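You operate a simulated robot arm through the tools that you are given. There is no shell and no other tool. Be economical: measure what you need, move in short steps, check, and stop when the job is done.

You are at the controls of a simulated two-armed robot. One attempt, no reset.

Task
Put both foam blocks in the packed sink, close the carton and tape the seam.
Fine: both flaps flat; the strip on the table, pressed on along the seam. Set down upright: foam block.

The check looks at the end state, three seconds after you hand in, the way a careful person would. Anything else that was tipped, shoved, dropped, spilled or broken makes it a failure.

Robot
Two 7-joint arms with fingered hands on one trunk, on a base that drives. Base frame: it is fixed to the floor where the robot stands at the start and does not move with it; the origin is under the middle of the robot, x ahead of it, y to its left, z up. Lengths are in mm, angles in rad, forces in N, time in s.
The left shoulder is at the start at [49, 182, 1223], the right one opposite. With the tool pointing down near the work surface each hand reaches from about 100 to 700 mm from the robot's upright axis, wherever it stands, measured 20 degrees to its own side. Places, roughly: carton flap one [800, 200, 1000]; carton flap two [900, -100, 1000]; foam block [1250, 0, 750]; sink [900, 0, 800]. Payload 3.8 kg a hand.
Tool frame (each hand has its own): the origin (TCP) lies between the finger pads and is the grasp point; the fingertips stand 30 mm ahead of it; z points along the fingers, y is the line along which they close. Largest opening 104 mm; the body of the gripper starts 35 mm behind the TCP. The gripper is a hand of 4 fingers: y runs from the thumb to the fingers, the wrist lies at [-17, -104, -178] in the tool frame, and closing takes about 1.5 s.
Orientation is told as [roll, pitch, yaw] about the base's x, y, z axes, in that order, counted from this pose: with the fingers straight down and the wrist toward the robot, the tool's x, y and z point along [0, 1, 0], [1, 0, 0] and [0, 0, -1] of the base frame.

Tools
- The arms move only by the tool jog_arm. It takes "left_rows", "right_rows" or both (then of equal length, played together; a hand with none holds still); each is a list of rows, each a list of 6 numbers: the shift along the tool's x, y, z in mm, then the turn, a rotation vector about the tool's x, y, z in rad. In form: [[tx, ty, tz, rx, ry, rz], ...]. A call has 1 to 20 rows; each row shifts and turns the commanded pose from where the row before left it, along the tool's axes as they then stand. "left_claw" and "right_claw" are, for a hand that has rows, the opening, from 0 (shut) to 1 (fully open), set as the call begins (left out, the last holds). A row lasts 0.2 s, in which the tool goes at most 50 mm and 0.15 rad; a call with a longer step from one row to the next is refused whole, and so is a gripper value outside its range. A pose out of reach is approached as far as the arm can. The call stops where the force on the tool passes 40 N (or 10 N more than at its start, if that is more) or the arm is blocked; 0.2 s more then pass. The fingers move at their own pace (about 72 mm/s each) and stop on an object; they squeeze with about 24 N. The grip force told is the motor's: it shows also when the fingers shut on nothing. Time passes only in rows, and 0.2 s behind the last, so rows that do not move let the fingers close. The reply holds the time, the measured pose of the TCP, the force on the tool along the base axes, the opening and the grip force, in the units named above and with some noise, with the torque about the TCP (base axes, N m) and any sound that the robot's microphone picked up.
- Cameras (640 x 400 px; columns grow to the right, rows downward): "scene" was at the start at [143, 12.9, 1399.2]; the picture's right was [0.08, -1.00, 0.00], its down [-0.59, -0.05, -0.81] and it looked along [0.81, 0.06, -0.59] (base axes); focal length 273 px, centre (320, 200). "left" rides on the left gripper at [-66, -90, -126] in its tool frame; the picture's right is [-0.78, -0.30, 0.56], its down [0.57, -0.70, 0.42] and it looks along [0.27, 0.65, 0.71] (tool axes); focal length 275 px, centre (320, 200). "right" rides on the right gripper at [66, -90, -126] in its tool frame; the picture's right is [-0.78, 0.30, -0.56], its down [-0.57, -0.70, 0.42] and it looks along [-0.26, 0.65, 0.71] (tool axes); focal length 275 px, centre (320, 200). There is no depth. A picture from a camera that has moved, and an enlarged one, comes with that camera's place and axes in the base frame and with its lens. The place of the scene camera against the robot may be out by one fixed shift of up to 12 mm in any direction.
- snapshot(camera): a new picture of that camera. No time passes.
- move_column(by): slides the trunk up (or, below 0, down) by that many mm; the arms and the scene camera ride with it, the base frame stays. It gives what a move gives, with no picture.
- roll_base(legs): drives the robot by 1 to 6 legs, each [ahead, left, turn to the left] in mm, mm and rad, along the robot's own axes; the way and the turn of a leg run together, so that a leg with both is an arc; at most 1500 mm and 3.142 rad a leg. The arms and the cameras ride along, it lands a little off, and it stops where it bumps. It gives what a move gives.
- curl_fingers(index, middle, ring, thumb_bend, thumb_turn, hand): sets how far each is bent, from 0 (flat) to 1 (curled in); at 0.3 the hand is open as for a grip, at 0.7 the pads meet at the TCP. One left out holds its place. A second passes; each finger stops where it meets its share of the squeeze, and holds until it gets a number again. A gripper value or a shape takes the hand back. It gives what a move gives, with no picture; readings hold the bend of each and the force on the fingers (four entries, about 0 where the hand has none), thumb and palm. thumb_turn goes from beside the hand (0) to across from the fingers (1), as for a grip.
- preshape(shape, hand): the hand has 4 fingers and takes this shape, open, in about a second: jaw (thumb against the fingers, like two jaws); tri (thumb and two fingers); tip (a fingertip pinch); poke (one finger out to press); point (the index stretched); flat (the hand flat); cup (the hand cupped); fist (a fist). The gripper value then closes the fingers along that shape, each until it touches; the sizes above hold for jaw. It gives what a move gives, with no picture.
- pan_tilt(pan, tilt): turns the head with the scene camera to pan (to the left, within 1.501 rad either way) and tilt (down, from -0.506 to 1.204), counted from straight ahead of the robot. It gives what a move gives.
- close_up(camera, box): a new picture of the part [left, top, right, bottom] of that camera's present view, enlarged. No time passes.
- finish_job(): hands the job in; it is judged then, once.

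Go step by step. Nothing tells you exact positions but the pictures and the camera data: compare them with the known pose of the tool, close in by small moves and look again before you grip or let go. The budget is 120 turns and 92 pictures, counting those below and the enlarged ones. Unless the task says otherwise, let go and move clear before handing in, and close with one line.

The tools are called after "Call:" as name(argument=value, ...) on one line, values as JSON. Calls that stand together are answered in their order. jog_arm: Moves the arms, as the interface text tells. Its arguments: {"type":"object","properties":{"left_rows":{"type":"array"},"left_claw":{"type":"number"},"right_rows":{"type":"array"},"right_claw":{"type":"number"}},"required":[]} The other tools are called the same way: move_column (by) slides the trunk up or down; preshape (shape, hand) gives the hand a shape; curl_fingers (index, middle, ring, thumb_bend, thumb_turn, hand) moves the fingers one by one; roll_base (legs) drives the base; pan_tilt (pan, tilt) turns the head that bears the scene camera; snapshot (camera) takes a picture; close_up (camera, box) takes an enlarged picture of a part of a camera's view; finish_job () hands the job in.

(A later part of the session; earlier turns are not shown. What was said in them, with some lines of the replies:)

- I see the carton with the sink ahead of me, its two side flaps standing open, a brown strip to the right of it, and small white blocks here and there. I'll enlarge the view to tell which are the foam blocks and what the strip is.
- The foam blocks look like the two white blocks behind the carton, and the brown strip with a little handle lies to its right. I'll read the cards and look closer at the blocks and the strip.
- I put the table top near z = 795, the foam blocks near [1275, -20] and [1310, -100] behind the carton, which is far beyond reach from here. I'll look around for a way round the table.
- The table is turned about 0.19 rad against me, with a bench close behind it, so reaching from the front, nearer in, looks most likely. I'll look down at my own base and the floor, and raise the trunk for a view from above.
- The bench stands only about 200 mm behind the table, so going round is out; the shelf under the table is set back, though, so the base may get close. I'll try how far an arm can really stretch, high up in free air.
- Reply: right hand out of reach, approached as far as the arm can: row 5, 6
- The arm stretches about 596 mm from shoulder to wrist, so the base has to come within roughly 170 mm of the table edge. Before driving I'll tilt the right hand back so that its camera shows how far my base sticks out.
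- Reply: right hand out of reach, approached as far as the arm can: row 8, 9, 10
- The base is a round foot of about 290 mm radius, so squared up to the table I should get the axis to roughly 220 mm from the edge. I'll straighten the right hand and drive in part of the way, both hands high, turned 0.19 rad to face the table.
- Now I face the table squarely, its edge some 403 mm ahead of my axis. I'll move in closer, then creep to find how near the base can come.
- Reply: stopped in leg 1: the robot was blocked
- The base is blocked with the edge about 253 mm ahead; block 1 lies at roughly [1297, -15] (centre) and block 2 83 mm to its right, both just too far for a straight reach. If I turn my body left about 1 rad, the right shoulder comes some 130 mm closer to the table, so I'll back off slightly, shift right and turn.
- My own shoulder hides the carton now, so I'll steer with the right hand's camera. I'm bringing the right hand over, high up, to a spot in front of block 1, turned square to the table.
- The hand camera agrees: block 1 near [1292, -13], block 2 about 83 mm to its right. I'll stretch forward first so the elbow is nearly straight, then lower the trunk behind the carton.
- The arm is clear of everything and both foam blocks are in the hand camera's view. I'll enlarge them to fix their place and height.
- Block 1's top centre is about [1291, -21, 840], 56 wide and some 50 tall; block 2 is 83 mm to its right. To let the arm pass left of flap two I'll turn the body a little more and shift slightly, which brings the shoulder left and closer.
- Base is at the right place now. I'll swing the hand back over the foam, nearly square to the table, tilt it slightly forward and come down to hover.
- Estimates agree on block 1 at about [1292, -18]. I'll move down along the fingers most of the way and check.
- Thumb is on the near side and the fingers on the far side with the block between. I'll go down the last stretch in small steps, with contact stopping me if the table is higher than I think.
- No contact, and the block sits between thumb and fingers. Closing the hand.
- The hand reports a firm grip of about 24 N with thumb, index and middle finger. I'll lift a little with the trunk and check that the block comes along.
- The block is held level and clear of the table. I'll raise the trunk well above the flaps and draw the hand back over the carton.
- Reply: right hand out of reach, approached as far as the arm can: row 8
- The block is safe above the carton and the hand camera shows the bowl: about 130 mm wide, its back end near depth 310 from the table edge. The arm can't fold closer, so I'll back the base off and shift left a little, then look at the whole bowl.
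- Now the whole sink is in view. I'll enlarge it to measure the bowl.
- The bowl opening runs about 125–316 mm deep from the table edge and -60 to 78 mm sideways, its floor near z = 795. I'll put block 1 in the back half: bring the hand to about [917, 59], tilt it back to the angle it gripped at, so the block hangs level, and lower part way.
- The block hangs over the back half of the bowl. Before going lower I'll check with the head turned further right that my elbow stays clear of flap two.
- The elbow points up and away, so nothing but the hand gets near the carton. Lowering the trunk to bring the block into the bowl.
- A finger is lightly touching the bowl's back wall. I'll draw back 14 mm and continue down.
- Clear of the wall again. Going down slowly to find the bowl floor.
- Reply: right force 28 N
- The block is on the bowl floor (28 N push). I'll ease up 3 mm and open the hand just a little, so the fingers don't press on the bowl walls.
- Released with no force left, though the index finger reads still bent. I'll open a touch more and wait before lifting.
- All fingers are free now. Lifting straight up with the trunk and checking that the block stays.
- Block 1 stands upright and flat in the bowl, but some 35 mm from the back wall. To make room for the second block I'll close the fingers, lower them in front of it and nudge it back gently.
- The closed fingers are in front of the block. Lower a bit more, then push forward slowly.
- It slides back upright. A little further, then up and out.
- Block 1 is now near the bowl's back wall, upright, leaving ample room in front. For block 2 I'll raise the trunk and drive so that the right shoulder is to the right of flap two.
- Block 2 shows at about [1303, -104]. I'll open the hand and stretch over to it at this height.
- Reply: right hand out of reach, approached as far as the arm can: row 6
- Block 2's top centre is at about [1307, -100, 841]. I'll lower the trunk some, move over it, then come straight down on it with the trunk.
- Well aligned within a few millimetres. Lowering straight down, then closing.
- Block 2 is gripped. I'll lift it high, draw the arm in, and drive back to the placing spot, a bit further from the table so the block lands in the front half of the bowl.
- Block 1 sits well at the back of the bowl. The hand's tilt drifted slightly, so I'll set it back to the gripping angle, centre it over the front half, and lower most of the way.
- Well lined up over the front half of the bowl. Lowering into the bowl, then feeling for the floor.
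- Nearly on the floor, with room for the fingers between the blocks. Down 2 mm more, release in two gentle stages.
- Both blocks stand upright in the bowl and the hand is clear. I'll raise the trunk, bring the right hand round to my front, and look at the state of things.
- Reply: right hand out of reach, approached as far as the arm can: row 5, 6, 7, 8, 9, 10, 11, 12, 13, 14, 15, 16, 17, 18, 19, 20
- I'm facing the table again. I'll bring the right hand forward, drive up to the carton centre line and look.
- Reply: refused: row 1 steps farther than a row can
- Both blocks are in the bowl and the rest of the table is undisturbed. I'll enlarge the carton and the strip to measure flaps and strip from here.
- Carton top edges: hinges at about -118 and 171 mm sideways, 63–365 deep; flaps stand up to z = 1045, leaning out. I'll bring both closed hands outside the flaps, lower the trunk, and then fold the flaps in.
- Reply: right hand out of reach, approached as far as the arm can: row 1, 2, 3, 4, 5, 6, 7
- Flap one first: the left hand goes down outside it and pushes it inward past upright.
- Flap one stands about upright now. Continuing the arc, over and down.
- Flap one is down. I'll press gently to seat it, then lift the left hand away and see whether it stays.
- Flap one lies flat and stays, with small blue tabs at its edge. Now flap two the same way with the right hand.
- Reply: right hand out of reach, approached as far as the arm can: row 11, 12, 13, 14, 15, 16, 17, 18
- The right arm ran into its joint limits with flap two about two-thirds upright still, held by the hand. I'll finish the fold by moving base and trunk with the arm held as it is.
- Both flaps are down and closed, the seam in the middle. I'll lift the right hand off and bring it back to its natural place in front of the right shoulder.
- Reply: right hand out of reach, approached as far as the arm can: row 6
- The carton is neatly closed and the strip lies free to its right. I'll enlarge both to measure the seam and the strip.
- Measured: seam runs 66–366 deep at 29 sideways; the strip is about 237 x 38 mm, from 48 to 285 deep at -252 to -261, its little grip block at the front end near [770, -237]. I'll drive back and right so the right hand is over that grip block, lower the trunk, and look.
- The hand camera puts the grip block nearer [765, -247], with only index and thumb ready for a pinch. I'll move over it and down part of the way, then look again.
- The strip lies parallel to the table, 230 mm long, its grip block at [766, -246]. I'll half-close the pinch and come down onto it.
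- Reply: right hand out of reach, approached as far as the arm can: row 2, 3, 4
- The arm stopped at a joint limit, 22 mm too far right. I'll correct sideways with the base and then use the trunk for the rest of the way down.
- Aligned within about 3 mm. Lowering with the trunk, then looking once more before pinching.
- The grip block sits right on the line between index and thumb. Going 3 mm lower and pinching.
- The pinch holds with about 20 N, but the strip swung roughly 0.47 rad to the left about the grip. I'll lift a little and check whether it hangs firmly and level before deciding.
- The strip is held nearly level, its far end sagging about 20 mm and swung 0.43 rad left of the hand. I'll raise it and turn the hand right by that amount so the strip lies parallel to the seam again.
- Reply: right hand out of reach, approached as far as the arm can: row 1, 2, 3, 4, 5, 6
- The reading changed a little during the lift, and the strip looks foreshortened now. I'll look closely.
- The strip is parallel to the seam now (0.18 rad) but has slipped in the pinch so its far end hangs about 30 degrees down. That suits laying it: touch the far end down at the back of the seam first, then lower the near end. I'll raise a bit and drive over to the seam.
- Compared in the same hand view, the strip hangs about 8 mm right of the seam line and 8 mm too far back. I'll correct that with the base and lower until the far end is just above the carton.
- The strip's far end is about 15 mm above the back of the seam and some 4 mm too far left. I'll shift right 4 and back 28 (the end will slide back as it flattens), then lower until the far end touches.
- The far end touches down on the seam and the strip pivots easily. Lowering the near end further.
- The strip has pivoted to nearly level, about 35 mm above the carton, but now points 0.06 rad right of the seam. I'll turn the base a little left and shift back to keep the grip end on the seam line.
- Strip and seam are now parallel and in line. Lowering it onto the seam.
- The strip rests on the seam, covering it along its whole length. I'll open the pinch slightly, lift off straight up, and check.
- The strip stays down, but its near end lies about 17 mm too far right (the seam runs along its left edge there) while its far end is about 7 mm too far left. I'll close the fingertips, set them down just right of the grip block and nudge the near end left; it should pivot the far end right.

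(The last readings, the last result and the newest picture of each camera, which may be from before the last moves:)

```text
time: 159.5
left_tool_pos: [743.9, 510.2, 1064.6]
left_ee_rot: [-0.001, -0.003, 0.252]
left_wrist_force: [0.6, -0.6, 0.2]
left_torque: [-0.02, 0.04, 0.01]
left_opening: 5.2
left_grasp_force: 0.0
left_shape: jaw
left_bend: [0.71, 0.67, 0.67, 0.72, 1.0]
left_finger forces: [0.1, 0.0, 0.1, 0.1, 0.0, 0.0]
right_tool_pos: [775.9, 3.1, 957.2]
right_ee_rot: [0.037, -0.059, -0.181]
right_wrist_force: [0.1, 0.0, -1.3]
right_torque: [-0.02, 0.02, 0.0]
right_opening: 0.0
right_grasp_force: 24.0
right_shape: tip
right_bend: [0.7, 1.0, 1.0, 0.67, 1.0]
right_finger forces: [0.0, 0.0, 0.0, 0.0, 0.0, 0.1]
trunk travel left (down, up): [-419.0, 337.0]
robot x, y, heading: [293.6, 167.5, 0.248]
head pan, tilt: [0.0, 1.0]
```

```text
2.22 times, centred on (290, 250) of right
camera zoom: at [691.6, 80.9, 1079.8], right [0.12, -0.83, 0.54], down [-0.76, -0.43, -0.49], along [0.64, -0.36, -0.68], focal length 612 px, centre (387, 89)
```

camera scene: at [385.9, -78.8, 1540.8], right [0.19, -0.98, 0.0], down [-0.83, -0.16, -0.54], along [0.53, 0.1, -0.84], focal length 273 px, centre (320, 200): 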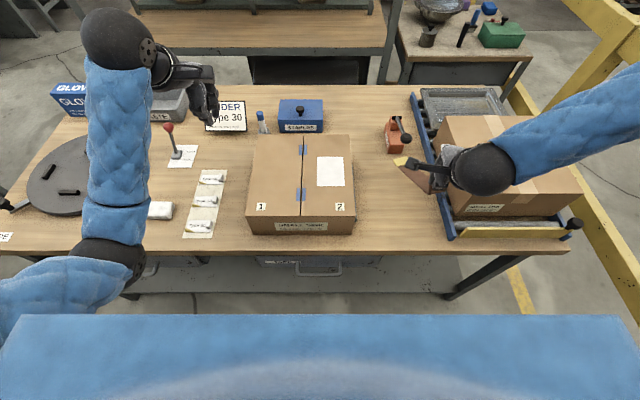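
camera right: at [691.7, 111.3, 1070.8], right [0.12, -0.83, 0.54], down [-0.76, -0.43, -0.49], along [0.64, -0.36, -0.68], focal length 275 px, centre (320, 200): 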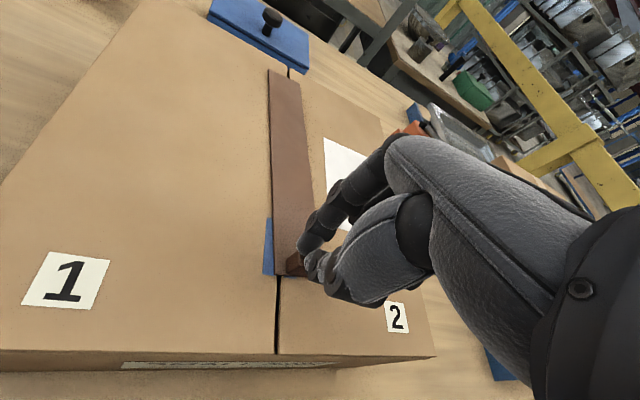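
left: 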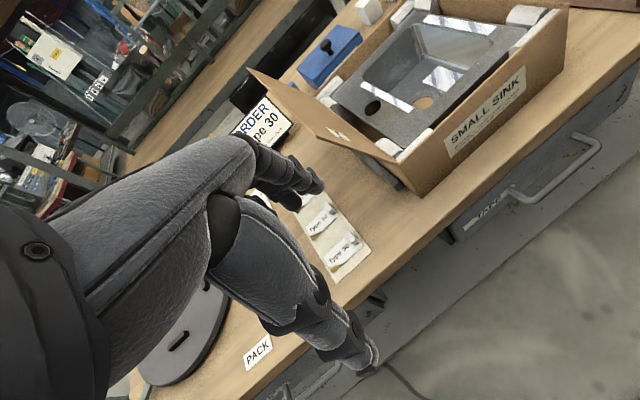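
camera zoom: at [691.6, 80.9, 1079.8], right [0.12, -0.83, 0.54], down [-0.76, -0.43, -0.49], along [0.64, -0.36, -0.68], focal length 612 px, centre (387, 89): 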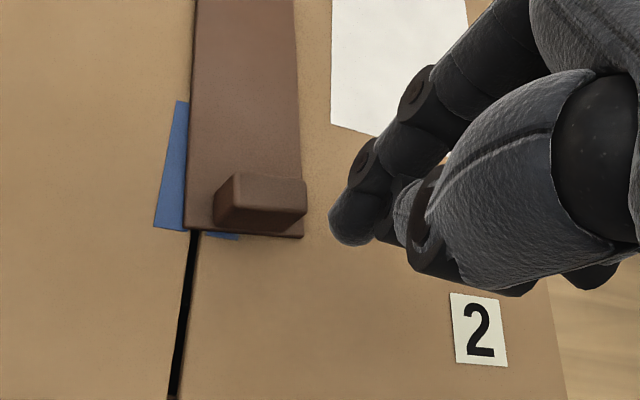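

The fingertips are just right of the grip block. Lowering a bit more and pushing left in small steps.

Call:
move_column(by=-14)

Call:
jog_arm(right_rows=[[4, 0, 0, 0, 0, 0], [4, 0, 0, 0, 0, 0], [4, 0, 0, 0, 0, 0], [4, 0, 0, 0, 0, 0]])

Call:
close_up(camera="right", box=[140, 60, 400, 340])

```text
time: 160.1
left_tool_pos: [744.0, 510.2, 1049.8]
left_ee_rot: [0.0, -0.002, 0.25]
left_wrist_force: [-0.2, -0.4, 0.3]
left_torque: [0.02, -0.03, 0.01]
left_opening: 5.4
left_grasp_force: 0.0
left_shape: jaw
left_bend: [0.71, 0.67, 0.67, 0.72, 1.0]
left_finger forces: [0.0, 0.0, 0.0, 0.1, 0.1, 0.0]
right_tool_pos: [775.4, 3.8, 942.9]
right_ee_rot: [0.037, -0.056, -0.178]
right_wrist_force: [-0.5, -0.7, 0.1]
right_torque: [-0.02, 0.04, 0.05]
right_opening: 0.1
right_grasp_force: 24.1
right_shape: tip
right_bend: [0.7, 1.0, 1.0, 0.67, 1.0]
right_finger forces: [0.1, 0.1, 0.0, 0.0, 0.1, 0.0]
trunk travel left (down, up): [-405.0, 351.0]
robot x, y, heading: [294.8, 169.3, 0.251]
head pan, tilt: [0.0, 1.0]
```

```text
time: 161.1
left_tool_pos: [744.4, 510.5, 1049.9]
left_ee_rot: [0.0, 0.0, 0.25]
left_wrist_force: [0.0, -0.5, 0.3]
left_torque: [0.0, -0.02, 0.0]
left_opening: 5.3
left_grasp_force: 0.0
left_shape: jaw
left_bend: [0.71, 0.67, 0.67, 0.72, 1.0]
left_finger forces: [0.1, 0.0, 0.1, 0.0, 0.0, 0.1]
right_tool_pos: [778.9, 19.8, 943.1]
right_ee_rot: [0.036, -0.057, -0.177]
right_wrist_force: [0.1, 0.1, -0.8]
right_torque: [-0.02, 0.02, 0.0]
right_opening: 0.0
right_grasp_force: 23.9
right_shape: tip
right_bend: [0.7, 1.0, 1.0, 0.67, 1.0]
right_finger forces: [0.1, 0.1, 0.0, 0.0, 0.0, 0.1]
trunk travel left (down, up): [-405.0, 351.0]
robot x, y, heading: [293.8, 167.6, 0.254]
head pan, tilt: [0.0, 1.0]
```

```text
1.43 times, centred on (270, 200) of right
camera zoom: at [695.8, 96.8, 1066.3], right [0.12, -0.83, 0.54], down [-0.76, -0.43, -0.49], along [0.64, -0.36, -0.68], focal length 393 px, centre (391, 200)
```

zoom: 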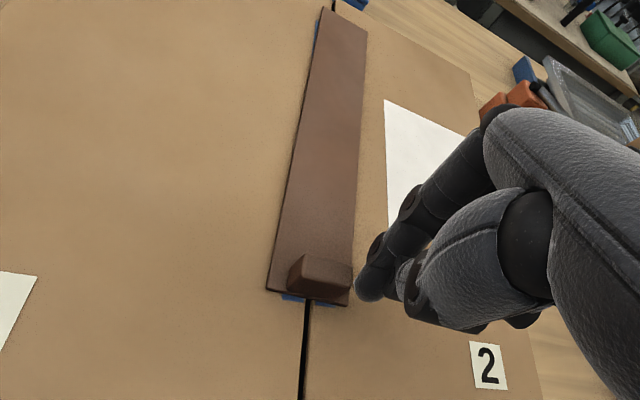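

The strip now lies on the seam along its whole length, near end centred and far end within the strip's width. Next I'll press it down along the seam, starting just beyond the grip block, with light pressure.

Call:
jog_arm(right_rows=[[-4, 0, 0, 0, 0, 0], [0, 0, -15, 0, 0, 0], [0, 0, -15, 0, 0, 0], [19, 6, 0, 0, 0, 0], [19, 6, 0, 0, 0, 0], [0, 0, 14, 0, 0, 0], [0, 0, 12, 0, 0, 0]])

Call:
jog_arm(right_rows=[[0, 0, 2, 0, 0, 0], [0, 0, 2, 0, 0, 0], [0, 0, 2, 0, 0, 0]])

```text
time: 162.7
left_tool_pos: [744.7, 510.3, 1049.4]
left_ee_rot: [-0.001, 0.001, 0.252]
left_wrist_force: [0.2, -0.5, -0.2]
left_torque: [0.01, 0.0, -0.03]
left_opening: 5.5
left_grasp_force: 0.1
left_shape: jaw
left_bend: [0.71, 0.67, 0.67, 0.72, 1.0]
left_finger forces: [0.1, 0.0, 0.1, 0.0, 0.0, 0.0]
right_tool_pos: [796.6, 48.5, 947.9]
right_ee_rot: [0.036, -0.058, -0.18]
right_wrist_force: [-0.1, 0.3, 1.1]
right_torque: [-0.02, 0.01, 0.0]
right_opening: 0.0
right_grasp_force: 23.8
right_shape: tip
right_bend: [0.7, 1.0, 1.0, 0.67, 1.0]
right_finger forces: [0.0, 0.0, 0.0, 0.0, 0.0, 0.1]
trunk travel left (down, up): [-405.0, 351.0]
robot x, y, heading: [294.5, 163.1, 0.249]
head pan, tilt: [0.0, 1.0]
```

```text
time: 163.5
left_tool_pos: [743.9, 510.0, 1050.2]
left_ee_rot: [0.0, 0.0, 0.25]
left_wrist_force: [0.2, 0.3, -0.1]
left_torque: [0.01, -0.01, 0.03]
left_opening: 5.5
left_grasp_force: 0.1
left_shape: jaw
left_bend: [0.71, 0.67, 0.67, 0.72, 1.0]
left_finger forces: [0.0, 0.0, 0.1, 0.0, 0.0, 0.1]
right_tool_pos: [797.3, 50.1, 942.8]
right_ee_rot: [0.037, -0.057, -0.18]
right_wrist_force: [-0.6, 0.6, 0.2]
right_torque: [0.02, 0.0, -0.02]
right_opening: 0.0
right_grasp_force: 23.8
right_shape: tip
right_bend: [0.7, 1.0, 1.0, 0.67, 1.0]
right_finger forces: [0.0, 0.1, 0.1, 0.1, 0.0, 0.1]
trunk travel left (down, up): [-405.0, 351.0]
robot x, y, heading: [291.7, 167.1, 0.252]
head pan, tilt: [0.0, 1.0]
```

The arm moves freely here; no contact yet at 943. Going on down in 2 mm steps.

Call:
jog_arm(right_rows=[[0, 0, 2, 0, 0, 0], [0, 0, 2, 0, 0, 0], [0, 0, 1, 0, 0, 0]])

Call:
jog_arm(right_rows=[[0, 0, 1.5, 0, 0, 0], [0, 0, 1.5, 0, 0, 0]])

```text
time: 164.3
left_tool_pos: [744.7, 509.0, 1050.5]
left_ee_rot: [0.0, 0.001, 0.252]
left_wrist_force: [-0.8, -0.1, 0.2]
left_torque: [-0.01, 0.01, 0.0]
left_opening: 5.7
left_grasp_force: 0.0
left_shape: jaw
left_bend: [0.71, 0.67, 0.67, 0.72, 1.0]
left_finger forces: [0.0, 0.1, 0.0, 0.0, 0.0, 0.0]
right_tool_pos: [795.6, 49.4, 937.2]
right_ee_rot: [0.037, -0.058, -0.177]
right_wrist_force: [0.6, 0.0, 0.2]
right_torque: [-0.01, 0.01, -0.04]
right_opening: 0.0
right_grasp_force: 24.3
right_shape: tip
right_bend: [0.7, 1.0, 1.0, 0.67, 1.0]
right_finger forces: [0.1, 0.0, 0.1, 0.0, 0.1, 0.0]
trunk travel left (down, up): [-405.0, 351.0]
robot x, y, heading: [295.0, 167.2, 0.251]
head pan, tilt: [0.0, 1.0]
```

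```text
time: 164.9
left_tool_pos: [744.2, 510.0, 1049.5]
left_ee_rot: [-0.001, -0.001, 0.253]
left_wrist_force: [0.8, -0.5, 0.4]
left_torque: [0.04, 0.0, 0.03]
left_opening: 5.2
left_grasp_force: 0.0
left_shape: jaw
left_bend: [0.71, 0.67, 0.67, 0.72, 1.0]
left_finger forces: [0.1, 0.0, 0.1, 0.0, 0.0, 0.0]
right_tool_pos: [797.4, 49.8, 934.8]
right_ee_rot: [0.037, -0.055, -0.177]
right_wrist_force: [0.0, 1.2, 0.4]
right_torque: [0.02, 0.05, 0.04]
right_opening: 0.2
right_grasp_force: 24.5
right_shape: tip
right_bend: [0.7, 1.0, 1.0, 0.67, 1.0]
right_finger forces: [0.1, 0.0, 0.1, 0.0, 0.0, 0.1]
trunk travel left (down, up): [-405.0, 351.0]
robot x, y, heading: [293.0, 165.1, 0.256]
head pan, tilt: [0.0, 1.0]
```

Call:
jog_arm(right_rows=[[0, 0, 1.5, 0, 0, 0], [0, 0, 1.5, 0, 0, 0]])

Call:
jog_arm(right_rows=[[0, 0, 1.5, 0, 0, 0], [0, 0, 1.5, 0, 0, 0]])

Call:
close_up(camera="right", box=[140, 60, 400, 340])

```text
time: 165.5
left_tool_pos: [744.8, 509.9, 1048.5]
left_ee_rot: [0.002, 0.001, 0.253]
left_wrist_force: [0.7, -0.3, 0.2]
left_torque: [0.0, 0.0, 0.0]
left_opening: 5.3
left_grasp_force: 0.1
left_shape: jaw
left_bend: [0.71, 0.67, 0.67, 0.72, 1.0]
left_finger forces: [0.0, 0.0, 0.0, 0.0, 0.0, 0.0]
right_tool_pos: [797.0, 48.0, 933.6]
right_ee_rot: [0.038, -0.056, -0.179]
right_wrist_force: [0.1, -0.3, 0.5]
right_torque: [-0.04, -0.01, -0.01]
right_opening: 0.2
right_grasp_force: 24.5
right_shape: tip
right_bend: [0.7, 1.0, 1.0, 0.67, 1.0]
right_finger forces: [0.0, 0.0, 0.0, 0.1, 0.1, 0.0]
right hand out of reach, approached as far as the arm can: row 2
trunk travel left (down, up): [-405.0, 351.0]
robot x, y, heading: [293.0, 168.2, 0.25]
head pan, tilt: [0.0, 1.0]
```

```text
time: 166.1
left_tool_pos: [744.3, 510.1, 1050.2]
left_ee_rot: [-0.001, 0.0, 0.251]
left_wrist_force: [0.0, 0.2, 0.0]
left_torque: [0.01, 0.01, 0.0]
left_opening: 5.0
left_grasp_force: 0.1
left_shape: jaw
left_bend: [0.71, 0.67, 0.67, 0.72, 1.0]
left_finger forces: [0.0, 0.1, 0.0, 0.0, 0.1, 0.0]
right_tool_pos: [797.9, 46.8, 933.4]
right_ee_rot: [0.038, -0.056, -0.177]
right_wrist_force: [0.5, 0.2, -0.6]
right_torque: [-0.01, 0.0, -0.02]
right_opening: 0.0
right_grasp_force: 23.8
right_shape: tip
right_bend: [0.7, 1.0, 1.0, 0.67, 1.0]
right_finger forces: [0.0, 0.0, 0.0, 0.1, 0.1, 0.0]
trunk travel left (down, up): [-405.0, 351.0]
robot x, y, heading: [290.5, 167.4, 0.248]
head pan, tilt: [0.0, 1.0]
```

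```text
1.43 times, centred on (270, 200) of right
camera zoom: at [714.2, 125.0, 1056.8], right [0.12, -0.83, 0.54], down [-0.76, -0.43, -0.48], along [0.64, -0.36, -0.69], focal length 393 px, centre (391, 200)
```

zoom: 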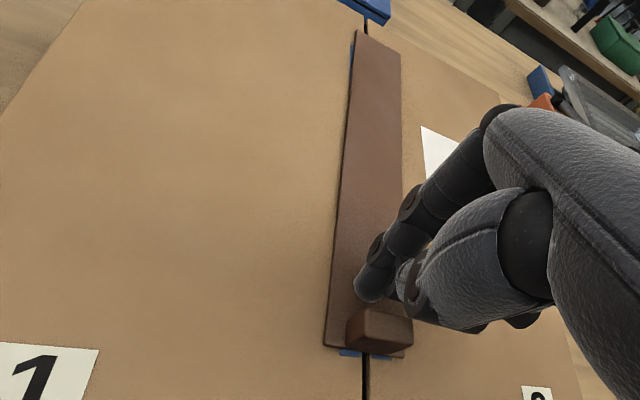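

The fingertips are over the strip just beyond the grip block. The arm is at its limit downward, so I'll press with the trunk.

Call:
move_column(by=-4)

Call:
move_column(by=-3)

```text
time: 166.6
left_tool_pos: [743.2, 510.0, 1045.9]
left_ee_rot: [0.0, -0.002, 0.252]
left_wrist_force: [-0.5, 0.2, 0.3]
left_torque: [0.0, 0.03, 0.0]
left_opening: 5.3
left_grasp_force: 0.2
left_shape: jaw
left_bend: [0.71, 0.67, 0.67, 0.72, 1.0]
left_finger forces: [0.1, 0.1, 0.0, 0.1, 0.0, 0.1]
right_tool_pos: [798.3, 46.8, 930.1]
right_ee_rot: [0.039, -0.059, -0.177]
right_wrist_force: [-3.8, -2.0, 12.0]
right_torque: [-0.09, 0.04, -0.01]
right_opening: 0.0
right_grasp_force: 24.4
right_shape: tip
right_bend: [0.7, 1.0, 1.0, 0.69, 1.0]
right_finger forces: [0.0, 0.0, 0.0, 0.1, 28.1, 0.0]
trunk travel left (down, up): [-401.0, 355.0]
robot x, y, heading: [294.5, 169.1, 0.248]
head pan, tilt: [0.0, 1.0]
```

```text
time: 167.1
left_tool_pos: [742.2, 509.0, 1043.5]
left_ee_rot: [-0.001, -0.004, 0.252]
left_wrist_force: [-0.3, -0.1, 1.0]
left_torque: [0.02, 0.02, -0.02]
left_opening: 5.1
left_grasp_force: 0.1
left_shape: jaw
left_bend: [0.71, 0.67, 0.67, 0.72, 1.0]
left_finger forces: [0.0, 0.1, 0.0, 0.1, 0.0, 0.0]
right_tool_pos: [796.5, 47.6, 929.4]
right_ee_rot: [0.038, -0.061, -0.179]
right_wrist_force: [-7.6, -3.3, 30.1]
right_torque: [-0.12, 0.11, -0.02]
right_opening: 0.0
right_grasp_force: 24.2
right_shape: tip
right_bend: [0.7, 1.0, 1.0, 0.7, 1.0]
right_finger forces: [0.1, 0.1, 0.0, 0.0, 44.7, 0.1]
trunk travel left (down, up): [-398.0, 358.0]
robot x, y, heading: [294.5, 167.2, 0.25]
head pan, tilt: [0.0, 1.0]
```

Pressed with about 30 N near the front end. Next spots further along the seam: lift, move on, press.

Call:
move_column(by=12)

Call:
jog_arm(right_rows=[[13.5, 35.5, 0, 0, 0, 0], [0, 0, 0, 0, 0, 0]])

Call:
move_column(by=-9)

```text
time: 167.7
left_tool_pos: [742.4, 510.1, 1055.1]
left_ee_rot: [0.0, 0.0, 0.251]
left_wrist_force: [-0.2, -0.7, -0.6]
left_torque: [-0.01, -0.01, -0.02]
left_opening: 5.4
left_grasp_force: 0.0
left_shape: jaw
left_bend: [0.71, 0.67, 0.67, 0.72, 1.0]
left_finger forces: [0.0, 0.0, 0.0, 0.0, 0.0, 0.1]
right_tool_pos: [795.9, 46.7, 938.1]
right_ee_rot: [0.038, -0.053, -0.177]
right_wrist_force: [0.0, -0.5, 0.6]
right_torque: [-0.03, 0.0, -0.02]
right_opening: 0.0
right_grasp_force: 23.5
right_shape: tip
right_bend: [0.7, 1.0, 1.0, 0.7, 1.0]
right_finger forces: [0.0, 0.0, 0.0, 0.1, 0.1, 0.0]
trunk travel left (down, up): [-410.0, 346.0]
robot x, y, heading: [295.6, 165.4, 0.256]
head pan, tilt: [0.0, 1.0]
```

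```text
time: 168.3
left_tool_pos: [744.2, 510.3, 1054.9]
left_ee_rot: [-0.001, 0.0, 0.251]
left_wrist_force: [0.5, 0.3, 0.2]
left_torque: [0.0, 0.0, 0.0]
left_opening: 5.6
left_grasp_force: 0.1
left_shape: jaw
left_bend: [0.71, 0.67, 0.67, 0.72, 1.0]
left_finger forces: [0.1, 0.0, 0.0, 0.0, 0.0, 0.0]
right_tool_pos: [834.2, 50.2, 944.3]
right_ee_rot: [0.038, -0.053, -0.177]
right_wrist_force: [-0.2, 0.3, -0.2]
right_torque: [0.01, 0.01, -0.02]
right_opening: 0.0
right_grasp_force: 24.2
right_shape: tip
right_bend: [0.7, 1.0, 1.0, 0.7, 1.0]
right_finger forces: [0.1, 0.0, 0.0, 0.0, 0.1, 0.1]
right hand out of reach, approached as far as the arm can: row 1
trunk travel left (down, up): [-410.0, 346.0]
robot x, y, heading: [294.4, 167.9, 0.251]
head pan, tilt: [0.0, 1.0]
```

```text
time: 168.9
left_tool_pos: [743.3, 509.5, 1044.8]
left_ee_rot: [0.0, 0.001, 0.252]
left_wrist_force: [0.0, 0.1, 0.6]
left_torque: [-0.01, -0.01, 0.02]
left_opening: 5.5
left_grasp_force: 0.0
left_shape: jaw
left_bend: [0.71, 0.67, 0.67, 0.72, 1.0]
left_finger forces: [0.1, 0.0, 0.1, 0.1, 0.0, 0.1]
right_tool_pos: [836.4, 51.6, 935.0]
right_ee_rot: [0.039, -0.054, -0.178]
right_wrist_force: [-0.4, 0.7, 0.5]
right_torque: [0.01, 0.01, 0.0]
right_opening: 0.0
right_grasp_force: 23.8
right_shape: tip
right_bend: [0.7, 1.0, 1.0, 0.7, 1.0]
right_finger forces: [0.1, 0.1, 0.1, 0.0, 0.0, 0.0]
trunk travel left (down, up): [-401.0, 355.0]
robot x, y, heading: [295.0, 168.5, 0.257]
head pan, tilt: [0.0, 1.0]
```

Pressing here, then on with the base for the next spot.

Call:
move_column(by=-7)

Call:
move_column(by=12)

Call:
roll_base(legs=[[38, 4, 0]])

Call:
move_column(by=-12)

```text
time: 169.5
left_tool_pos: [742.9, 510.3, 1039.0]
left_ee_rot: [0.001, -0.002, 0.252]
left_wrist_force: [0.8, 0.1, -0.6]
left_torque: [0.0, 0.04, 0.03]
left_opening: 5.4
left_grasp_force: 0.1
left_shape: jaw
left_bend: [0.71, 0.67, 0.67, 0.72, 1.0]
left_finger forces: [0.1, 0.0, 0.0, 0.1, 0.0, 0.0]
right_tool_pos: [835.7, 52.4, 929.2]
right_ee_rot: [0.04, -0.057, -0.179]
right_wrist_force: [-4.6, -2.3, 14.8]
right_torque: [-0.11, 0.05, -0.02]
right_opening: 0.0
right_grasp_force: 24.4
right_shape: tip
right_bend: [0.7, 1.0, 1.0, 0.7, 1.0]
right_finger forces: [0.0, 0.0, 0.0, 0.0, 30.1, 0.0]
trunk travel left (down, up): [-394.0, 362.0]
robot x, y, heading: [294.0, 170.0, 0.253]
head pan, tilt: [0.0, 1.0]
```

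```text
time: 170.1
left_tool_pos: [745.2, 510.9, 1049.4]
left_ee_rot: [0.0, 0.0, 0.25]
left_wrist_force: [0.1, 0.0, -0.3]
left_torque: [-0.01, -0.01, -0.03]
left_opening: 5.5
left_grasp_force: 0.0
left_shape: jaw
left_bend: [0.71, 0.67, 0.67, 0.72, 1.0]
left_finger forces: [0.0, 0.0, 0.0, 0.1, 0.0, 0.0]
right_tool_pos: [834.2, 51.5, 940.0]
right_ee_rot: [0.037, -0.052, -0.176]
right_wrist_force: [-0.2, 0.2, 0.9]
right_torque: [0.01, -0.01, 0.02]
right_opening: 0.1
right_grasp_force: 24.4
right_shape: tip
right_bend: [0.7, 1.0, 1.0, 0.7, 1.0]
right_finger forces: [0.0, 0.0, 0.0, 0.0, 0.0, 0.0]
trunk travel left (down, up): [-406.0, 350.0]
robot x, y, heading: [296.5, 168.3, 0.253]
head pan, tilt: [0.0, 1.0]
```

```text
time: 170.9
left_tool_pos: [781.3, 525.2, 1049.7]
left_ee_rot: [-0.001, 0.001, 0.25]
left_wrist_force: [0.0, -1.1, -0.4]
left_torque: [-0.02, -0.01, 0.03]
left_opening: 5.3
left_grasp_force: 0.2
left_shape: jaw
left_bend: [0.71, 0.67, 0.67, 0.72, 1.0]
left_finger forces: [0.0, 0.0, 0.1, 0.0, 0.0, 0.0]
right_tool_pos: [871.9, 64.3, 940.5]
right_ee_rot: [0.039, -0.053, -0.178]
right_wrist_force: [0.3, 1.0, -1.1]
right_torque: [0.0, -0.01, -0.05]
right_opening: 0.0
right_grasp_force: 24.1
right_shape: tip
right_bend: [0.7, 1.0, 1.0, 0.7, 1.0]
right_finger forces: [0.0, 0.0, 0.0, 0.0, 0.0, 0.0]
trunk travel left (down, up): [-406.0, 350.0]
robot x, y, heading: [326.4, 185.1, 0.252]
head pan, tilt: [0.0, 1.0]
```

```text
time: 171.5
left_tool_pos: [778.7, 523.5, 1039.7]
left_ee_rot: [-0.001, -0.002, 0.252]
left_wrist_force: [0.4, -0.7, -0.2]
left_torque: [-0.02, 0.01, -0.02]
left_opening: 5.6
left_grasp_force: 0.0
left_shape: jaw
left_bend: [0.71, 0.67, 0.67, 0.72, 1.0]
left_finger forces: [0.1, 0.1, 0.0, 0.0, 0.0, 0.1]
right_tool_pos: [869.3, 65.0, 929.8]
right_ee_rot: [0.04, -0.057, -0.177]
right_wrist_force: [-7.1, -1.9, 15.6]
right_torque: [-0.08, 0.13, -0.03]
right_opening: 0.1
right_grasp_force: 24.3
right_shape: tip
right_bend: [0.7, 1.0, 1.0, 0.7, 1.0]
right_finger forces: [0.0, 0.0, 0.0, 0.0, 29.9, 0.0]
trunk travel left (down, up): [-394.0, 362.0]
robot x, y, heading: [329.5, 179.7, 0.249]
head pan, tilt: [0.0, 1.0]
```

Pressed again at mid-seam. Next spot with the base, then one with the arm.

Call:
move_column(by=12)

Call:
roll_base(legs=[[37, -2, 0]])

Call:
move_column(by=-12)

Call:
move_column(by=14)

Call:
jog_arm(right_rows=[[15, 35.5, 0, 0, 0, 0], [0, 0, 0, 0, 0, 0]])

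```text
time: 172.1
left_tool_pos: [779.8, 523.6, 1049.5]
left_ee_rot: [0.0, 0.002, 0.252]
left_wrist_force: [0.6, 0.2, -0.2]
left_torque: [-0.01, -0.01, 0.0]
left_opening: 5.7
left_grasp_force: 0.1
left_shape: jaw
left_bend: [0.71, 0.67, 0.67, 0.72, 1.0]
left_finger forces: [0.0, 0.0, 0.1, 0.0, 0.0, 0.1]
right_tool_pos: [872.5, 64.7, 938.6]
right_ee_rot: [0.036, -0.053, -0.176]
right_wrist_force: [0.1, -0.3, 0.0]
right_torque: [0.01, -0.01, -0.01]
right_opening: 0.0
right_grasp_force: 23.9
right_shape: tip
right_bend: [0.7, 1.0, 1.0, 0.7, 1.0]
right_finger forces: [0.0, 0.1, 0.1, 0.0, 0.0, 0.0]
trunk travel left (down, up): [-406.0, 350.0]
robot x, y, heading: [330.9, 184.5, 0.252]
head pan, tilt: [0.0, 1.0]
```

```text
time: 173.0
left_tool_pos: [818.5, 532.4, 1049.7]
left_ee_rot: [0.0, 0.0, 0.251]
left_wrist_force: [1.1, -0.1, -0.5]
left_torque: [-0.01, 0.04, -0.03]
left_opening: 5.5
left_grasp_force: 0.0
left_shape: jaw
left_bend: [0.71, 0.67, 0.67, 0.72, 1.0]
left_finger forces: [0.0, 0.1, 0.1, 0.1, 0.0, 0.0]
right_tool_pos: [909.1, 72.7, 938.9]
right_ee_rot: [0.037, -0.053, -0.178]
right_wrist_force: [1.1, 1.3, -0.1]
right_torque: [0.0, 0.02, 0.04]
right_opening: 0.1
right_grasp_force: 24.2
right_shape: tip
right_bend: [0.7, 1.0, 1.0, 0.7, 1.0]
right_finger forces: [0.0, 0.0, 0.0, 0.0, 0.0, 0.0]
trunk travel left (down, up): [-406.0, 350.0]
robot x, y, heading: [365.4, 187.7, 0.25]
head pan, tilt: [0.0, 1.0]
```

```text
time: 173.6
left_tool_pos: [815.5, 531.6, 1040.1]
left_ee_rot: [0.0, -0.003, 0.253]
left_wrist_force: [-0.9, -0.4, 0.6]
left_torque: [0.0, -0.01, 0.0]
left_opening: 5.1
left_grasp_force: 0.0
left_shape: jaw
left_bend: [0.71, 0.67, 0.67, 0.72, 1.0]
left_finger forces: [0.0, 0.1, 0.1, 0.0, 0.0, 0.0]
right_tool_pos: [906.5, 71.9, 929.5]
right_ee_rot: [0.04, -0.057, -0.177]
right_wrist_force: [-7.8, -2.0, 15.1]
right_torque: [-0.08, 0.12, 0.03]
right_opening: 0.0
right_grasp_force: 23.8
right_shape: tip
right_bend: [0.7, 1.0, 1.0, 0.7, 1.0]
right_finger forces: [0.1, 0.0, 0.1, 0.0, 29.4, 0.1]
trunk travel left (down, up): [-394.0, 362.0]
robot x, y, heading: [360.9, 189.3, 0.255]
head pan, tilt: [0.0, 1.0]
```

```text
time: 174.2
left_tool_pos: [816.7, 531.2, 1052.4]
left_ee_rot: [-0.001, 0.001, 0.252]
left_wrist_force: [0.1, 0.7, -0.5]
left_torque: [0.03, 0.02, -0.02]
left_opening: 5.4
left_grasp_force: 0.1
left_shape: jaw
left_bend: [0.71, 0.67, 0.67, 0.72, 1.0]
left_finger forces: [0.0, 0.0, 0.0, 0.0, 0.1, 0.1]
right_tool_pos: [907.1, 71.4, 942.6]
right_ee_rot: [0.037, -0.053, -0.176]
right_wrist_force: [0.3, -1.0, -0.2]
right_torque: [-0.02, 0.01, -0.05]
right_opening: 0.1
right_grasp_force: 24.5
right_shape: tip
right_bend: [0.7, 1.0, 1.0, 0.7, 1.0]
right_finger forces: [0.0, 0.0, 0.0, 0.1, 0.0, 0.1]
trunk travel left (down, up): [-408.0, 348.0]
robot x, y, heading: [364.6, 189.6, 0.248]
head pan, tilt: [0.0, 1.0]
```

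```text
time: 174.8
left_tool_pos: [816.5, 531.5, 1054.3]
left_ee_rot: [0.002, 0.0, 0.253]
left_wrist_force: [0.2, -0.1, 0.5]
left_torque: [-0.04, 0.0, 0.0]
left_opening: 5.5
left_grasp_force: 0.1
left_shape: jaw
left_bend: [0.71, 0.67, 0.67, 0.72, 1.0]
left_finger forces: [0.0, 0.1, 0.0, 0.1, 0.1, 0.1]
right_tool_pos: [943.3, 74.8, 950.2]
right_ee_rot: [0.039, -0.052, -0.175]
right_wrist_force: [-0.1, 0.0, 0.0]
right_torque: [0.0, 0.01, -0.01]
right_opening: 0.0
right_grasp_force: 23.7
right_shape: tip
right_bend: [0.7, 1.0, 1.0, 0.7, 1.0]
right_finger forces: [0.1, 0.0, 0.1, 0.0, 0.0, 0.2]
right hand out of reach, approached as far as the arm can: row 1
trunk travel left (down, up): [-408.0, 348.0]
robot x, y, heading: [364.5, 188.5, 0.252]
head pan, tilt: [0.0, 1.0]
```

At depth 282 on the line now. Press here, then one last spot near the far end.

Call:
move_column(by=-21)

Call:
move_column(by=14)

Call:
jog_arm(right_rows=[[14, 27, 0, 0, 0, 0], [0, 0, 0, 0, 0, 0]])

```text
time: 175.5
left_tool_pos: [815.3, 531.1, 1031.6]
left_ee_rot: [0.0, 0.002, 0.252]
left_wrist_force: [0.1, -0.4, 0.1]
left_torque: [0.04, 0.05, 0.01]
left_opening: 5.4
left_grasp_force: 0.1
left_shape: jaw
left_bend: [0.71, 0.67, 0.67, 0.72, 1.0]
left_finger forces: [0.0, 0.1, 0.0, 0.0, 0.0, 0.1]
right_tool_pos: [942.9, 76.2, 930.0]
right_ee_rot: [0.039, -0.056, -0.177]
right_wrist_force: [-3.3, -0.7, 9.2]
right_torque: [-0.02, 0.04, 0.0]
right_opening: 0.0
right_grasp_force: 24.1
right_shape: tip
right_bend: [0.7, 1.0, 1.0, 0.71, 1.0]
right_finger forces: [0.1, 0.0, 0.0, 0.0, 0.0, 0.0]
trunk travel left (down, up): [-387.0, 369.0]
robot x, y, heading: [365.6, 184.6, 0.249]
head pan, tilt: [0.0, 1.0]
```

```text
time: 176.1
left_tool_pos: [817.5, 531.2, 1045.3]
left_ee_rot: [-0.001, -0.002, 0.25]
left_wrist_force: [0.9, 0.3, 0.5]
left_torque: [0.01, 0.02, 0.02]
left_opening: 5.4
left_grasp_force: 0.0
left_shape: jaw
left_bend: [0.71, 0.67, 0.67, 0.72, 1.0]
left_finger forces: [0.1, 0.0, 0.0, 0.0, 0.0, 0.0]
right_tool_pos: [943.1, 76.3, 943.4]
right_ee_rot: [0.036, -0.052, -0.177]
right_wrist_force: [0.6, -0.3, 0.2]
right_torque: [0.0, 0.02, -0.01]
right_opening: 0.0
right_grasp_force: 23.6
right_shape: tip
right_bend: [0.7, 1.0, 1.0, 0.71, 1.0]
right_finger forces: [0.0, 0.0, 0.0, 0.1, 0.0, 0.0]
trunk travel left (down, up): [-401.0, 355.0]
robot x, y, heading: [360.4, 191.5, 0.252]
head pan, tilt: [0.0, 1.0]
```

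```text
time: 176.7
left_tool_pos: [815.0, 531.1, 1045.5]
left_ee_rot: [-0.002, 0.0, 0.251]
left_wrist_force: [0.1, -0.2, 0.6]
left_torque: [-0.02, -0.01, -0.01]
left_opening: 5.3
left_grasp_force: 0.0
left_shape: jaw
left_bend: [0.71, 0.67, 0.67, 0.72, 1.0]
left_finger forces: [0.0, 0.0, 0.1, 0.0, 0.1, 0.1]
right_tool_pos: [968.8, 76.7, 952.6]
right_ee_rot: [0.038, -0.055, -0.177]
right_wrist_force: [-0.9, -0.7, 0.6]
right_torque: [0.03, 0.0, -0.05]
right_opening: 0.3
right_grasp_force: 23.6
right_shape: tip
right_bend: [0.7, 1.0, 1.0, 0.71, 1.0]
right_finger forces: [0.0, 0.0, 0.1, 0.0, 0.0, 0.0]
right hand out of reach, approached as far as the arm can: row 1
trunk travel left (down, up): [-401.0, 355.0]
robot x, y, heading: [364.6, 190.8, 0.25]
head pan, tilt: [0.0, 1.0]
```

Last press near the far end, then up and clear for a look.

Call:
move_column(by=-24)

Call:
move_column(by=200)

Call:
roll_base(legs=[[-180, 0, -0.06]])

Call:
close_up(camera="right", box=[60, 40, 380, 320])

```text
time: 177.4
left_tool_pos: [815.8, 530.7, 1022.9]
left_ee_rot: [0.0, 0.0, 0.251]
left_wrist_force: [-0.5, -0.2, -0.4]
left_torque: [-0.05, -0.03, -0.02]
left_opening: 5.5
left_grasp_force: 0.1
left_shape: jaw
left_bend: [0.71, 0.67, 0.67, 0.72, 1.0]
left_finger forces: [0.1, 0.0, 0.0, 0.0, 0.0, 0.0]
right_tool_pos: [968.3, 77.5, 929.9]
right_ee_rot: [0.039, -0.056, -0.176]
right_wrist_force: [-3.0, -1.2, 9.6]
right_torque: [-0.05, 0.04, -0.01]
right_opening: 0.0
right_grasp_force: 23.7
right_shape: tip
right_bend: [0.7, 1.0, 1.0, 0.71, 1.0]
right_finger forces: [0.0, 0.0, 0.0, 0.0, 0.0, 0.0]
trunk travel left (down, up): [-377.0, 379.0]
robot x, y, heading: [363.6, 187.9, 0.25]
head pan, tilt: [0.0, 1.0]
```

```text
time: 179.6
left_tool_pos: [815.5, 530.9, 1220.7]
left_ee_rot: [0.0, 0.001, 0.251]
left_wrist_force: [0.2, 0.6, -0.1]
left_torque: [-0.01, 0.01, 0.02]
left_opening: 5.3
left_grasp_force: 0.1
left_shape: jaw
left_bend: [0.71, 0.67, 0.67, 0.72, 1.0]
left_finger forces: [0.0, 0.0, 0.1, 0.0, 0.1, 0.0]
right_tool_pos: [964.0, 74.6, 1155.9]
right_ee_rot: [0.06, -0.099, -0.179]
right_wrist_force: [0.0, -0.6, -0.2]
right_torque: [-0.04, 0.0, -0.01]
right_opening: 0.1
right_grasp_force: 24.1
right_shape: tip
right_bend: [0.7, 1.0, 1.0, 0.71, 1.0]
right_finger forces: [0.0, 0.0, 0.0, 0.0, 0.1, 0.1]
trunk travel left (down, up): [-577.0, 179.0]
robot x, y, heading: [368.5, 185.7, 0.25]
head pan, tilt: [0.0, 1.0]
```

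```text
time: 181.1
left_tool_pos: [659.4, 464.7, 1222.4]
left_ee_rot: [0.0, -0.001, 0.195]
left_wrist_force: [-0.8, 0.5, -0.4]
left_torque: [0.0, 0.0, 0.0]
left_opening: 5.2
left_grasp_force: 0.0
left_shape: jaw
left_bend: [0.71, 0.67, 0.67, 0.72, 1.0]
left_finger forces: [0.0, 0.0, 0.0, 0.0, 0.0, 0.0]
right_tool_pos: [782.5, 2.2, 1157.7]
right_ee_rot: [0.059, -0.099, -0.234]
right_wrist_force: [0.6, -0.5, 0.0]
right_torque: [0.0, 0.0, 0.01]
right_opening: 0.0
right_grasp_force: 24.5
right_shape: tip
right_bend: [0.7, 1.0, 1.0, 0.71, 1.0]
right_finger forces: [0.0, 0.1, 0.0, 0.0, 0.0, 0.1]
trunk travel left (down, up): [-577.0, 179.0]
robot x, y, heading: [188.1, 148.3, 0.201]
head pan, tilt: [0.0, 1.0]
```

```text
1.43 times, centred on (220, 180) of right
camera zoom: at [697.1, 82.8, 1276.9], right [0.05, -0.84, 0.54], down [-0.76, -0.38, -0.53], along [0.65, -0.38, -0.66], focal length 393 px, centre (463, 229)
```

zoom: 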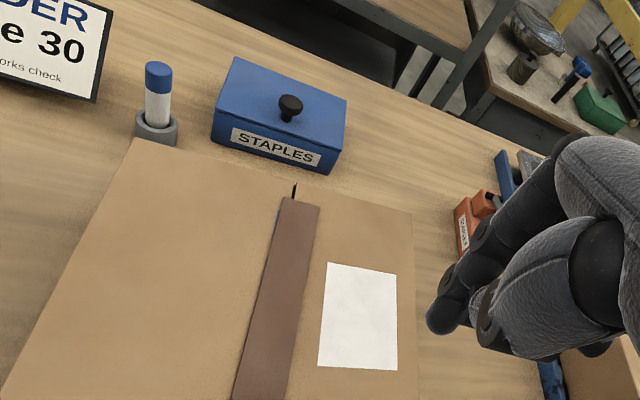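

The far end covers the seam and both flaps are flat. A last overall look from the head camera.

Call:
snapshot(camera="scene")

Call:
close_up(camera="scene", box=[290, 110, 490, 250])

```text
2 pictures are left
camera scene: at [280.5, 170.5, 1572.9], right [0.19, -0.98, 0.0], down [-0.83, -0.16, -0.54], along [0.53, 0.11, -0.84], focal length 273 px, centre (320, 200)
```

scene: 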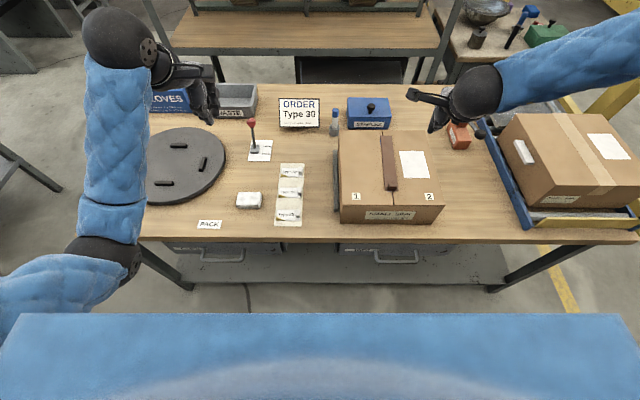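

```text
2.86 times, centred on (390, 180) of scene
camera zoom: at [280.5, 170.5, 1572.9], right [0.19, -0.98, 0.0], down [-0.83, -0.16, -0.54], along [0.53, 0.11, -0.84], focal length 781 px, centre (120, 257)
```

zoom: 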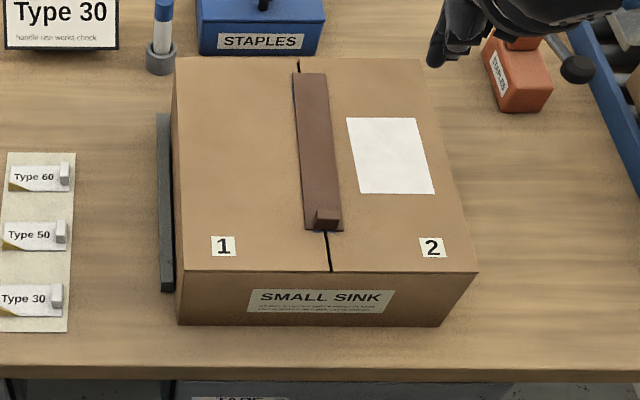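

The carton is closed with both flaps flat, and the strip runs along the seam covering all the blue marks. Nothing else on the table has moved and both hands are clear, so I'm handing in.

Call:
finish_job()

```text
The job is handed in.
```

The job is handed in. Both foam blocks stand upright in the sink, both flaps are closed flat, and the strip is pressed on along the seam; it leaves about 40 mm of seam uncovered at the front and 13 mm at the back.
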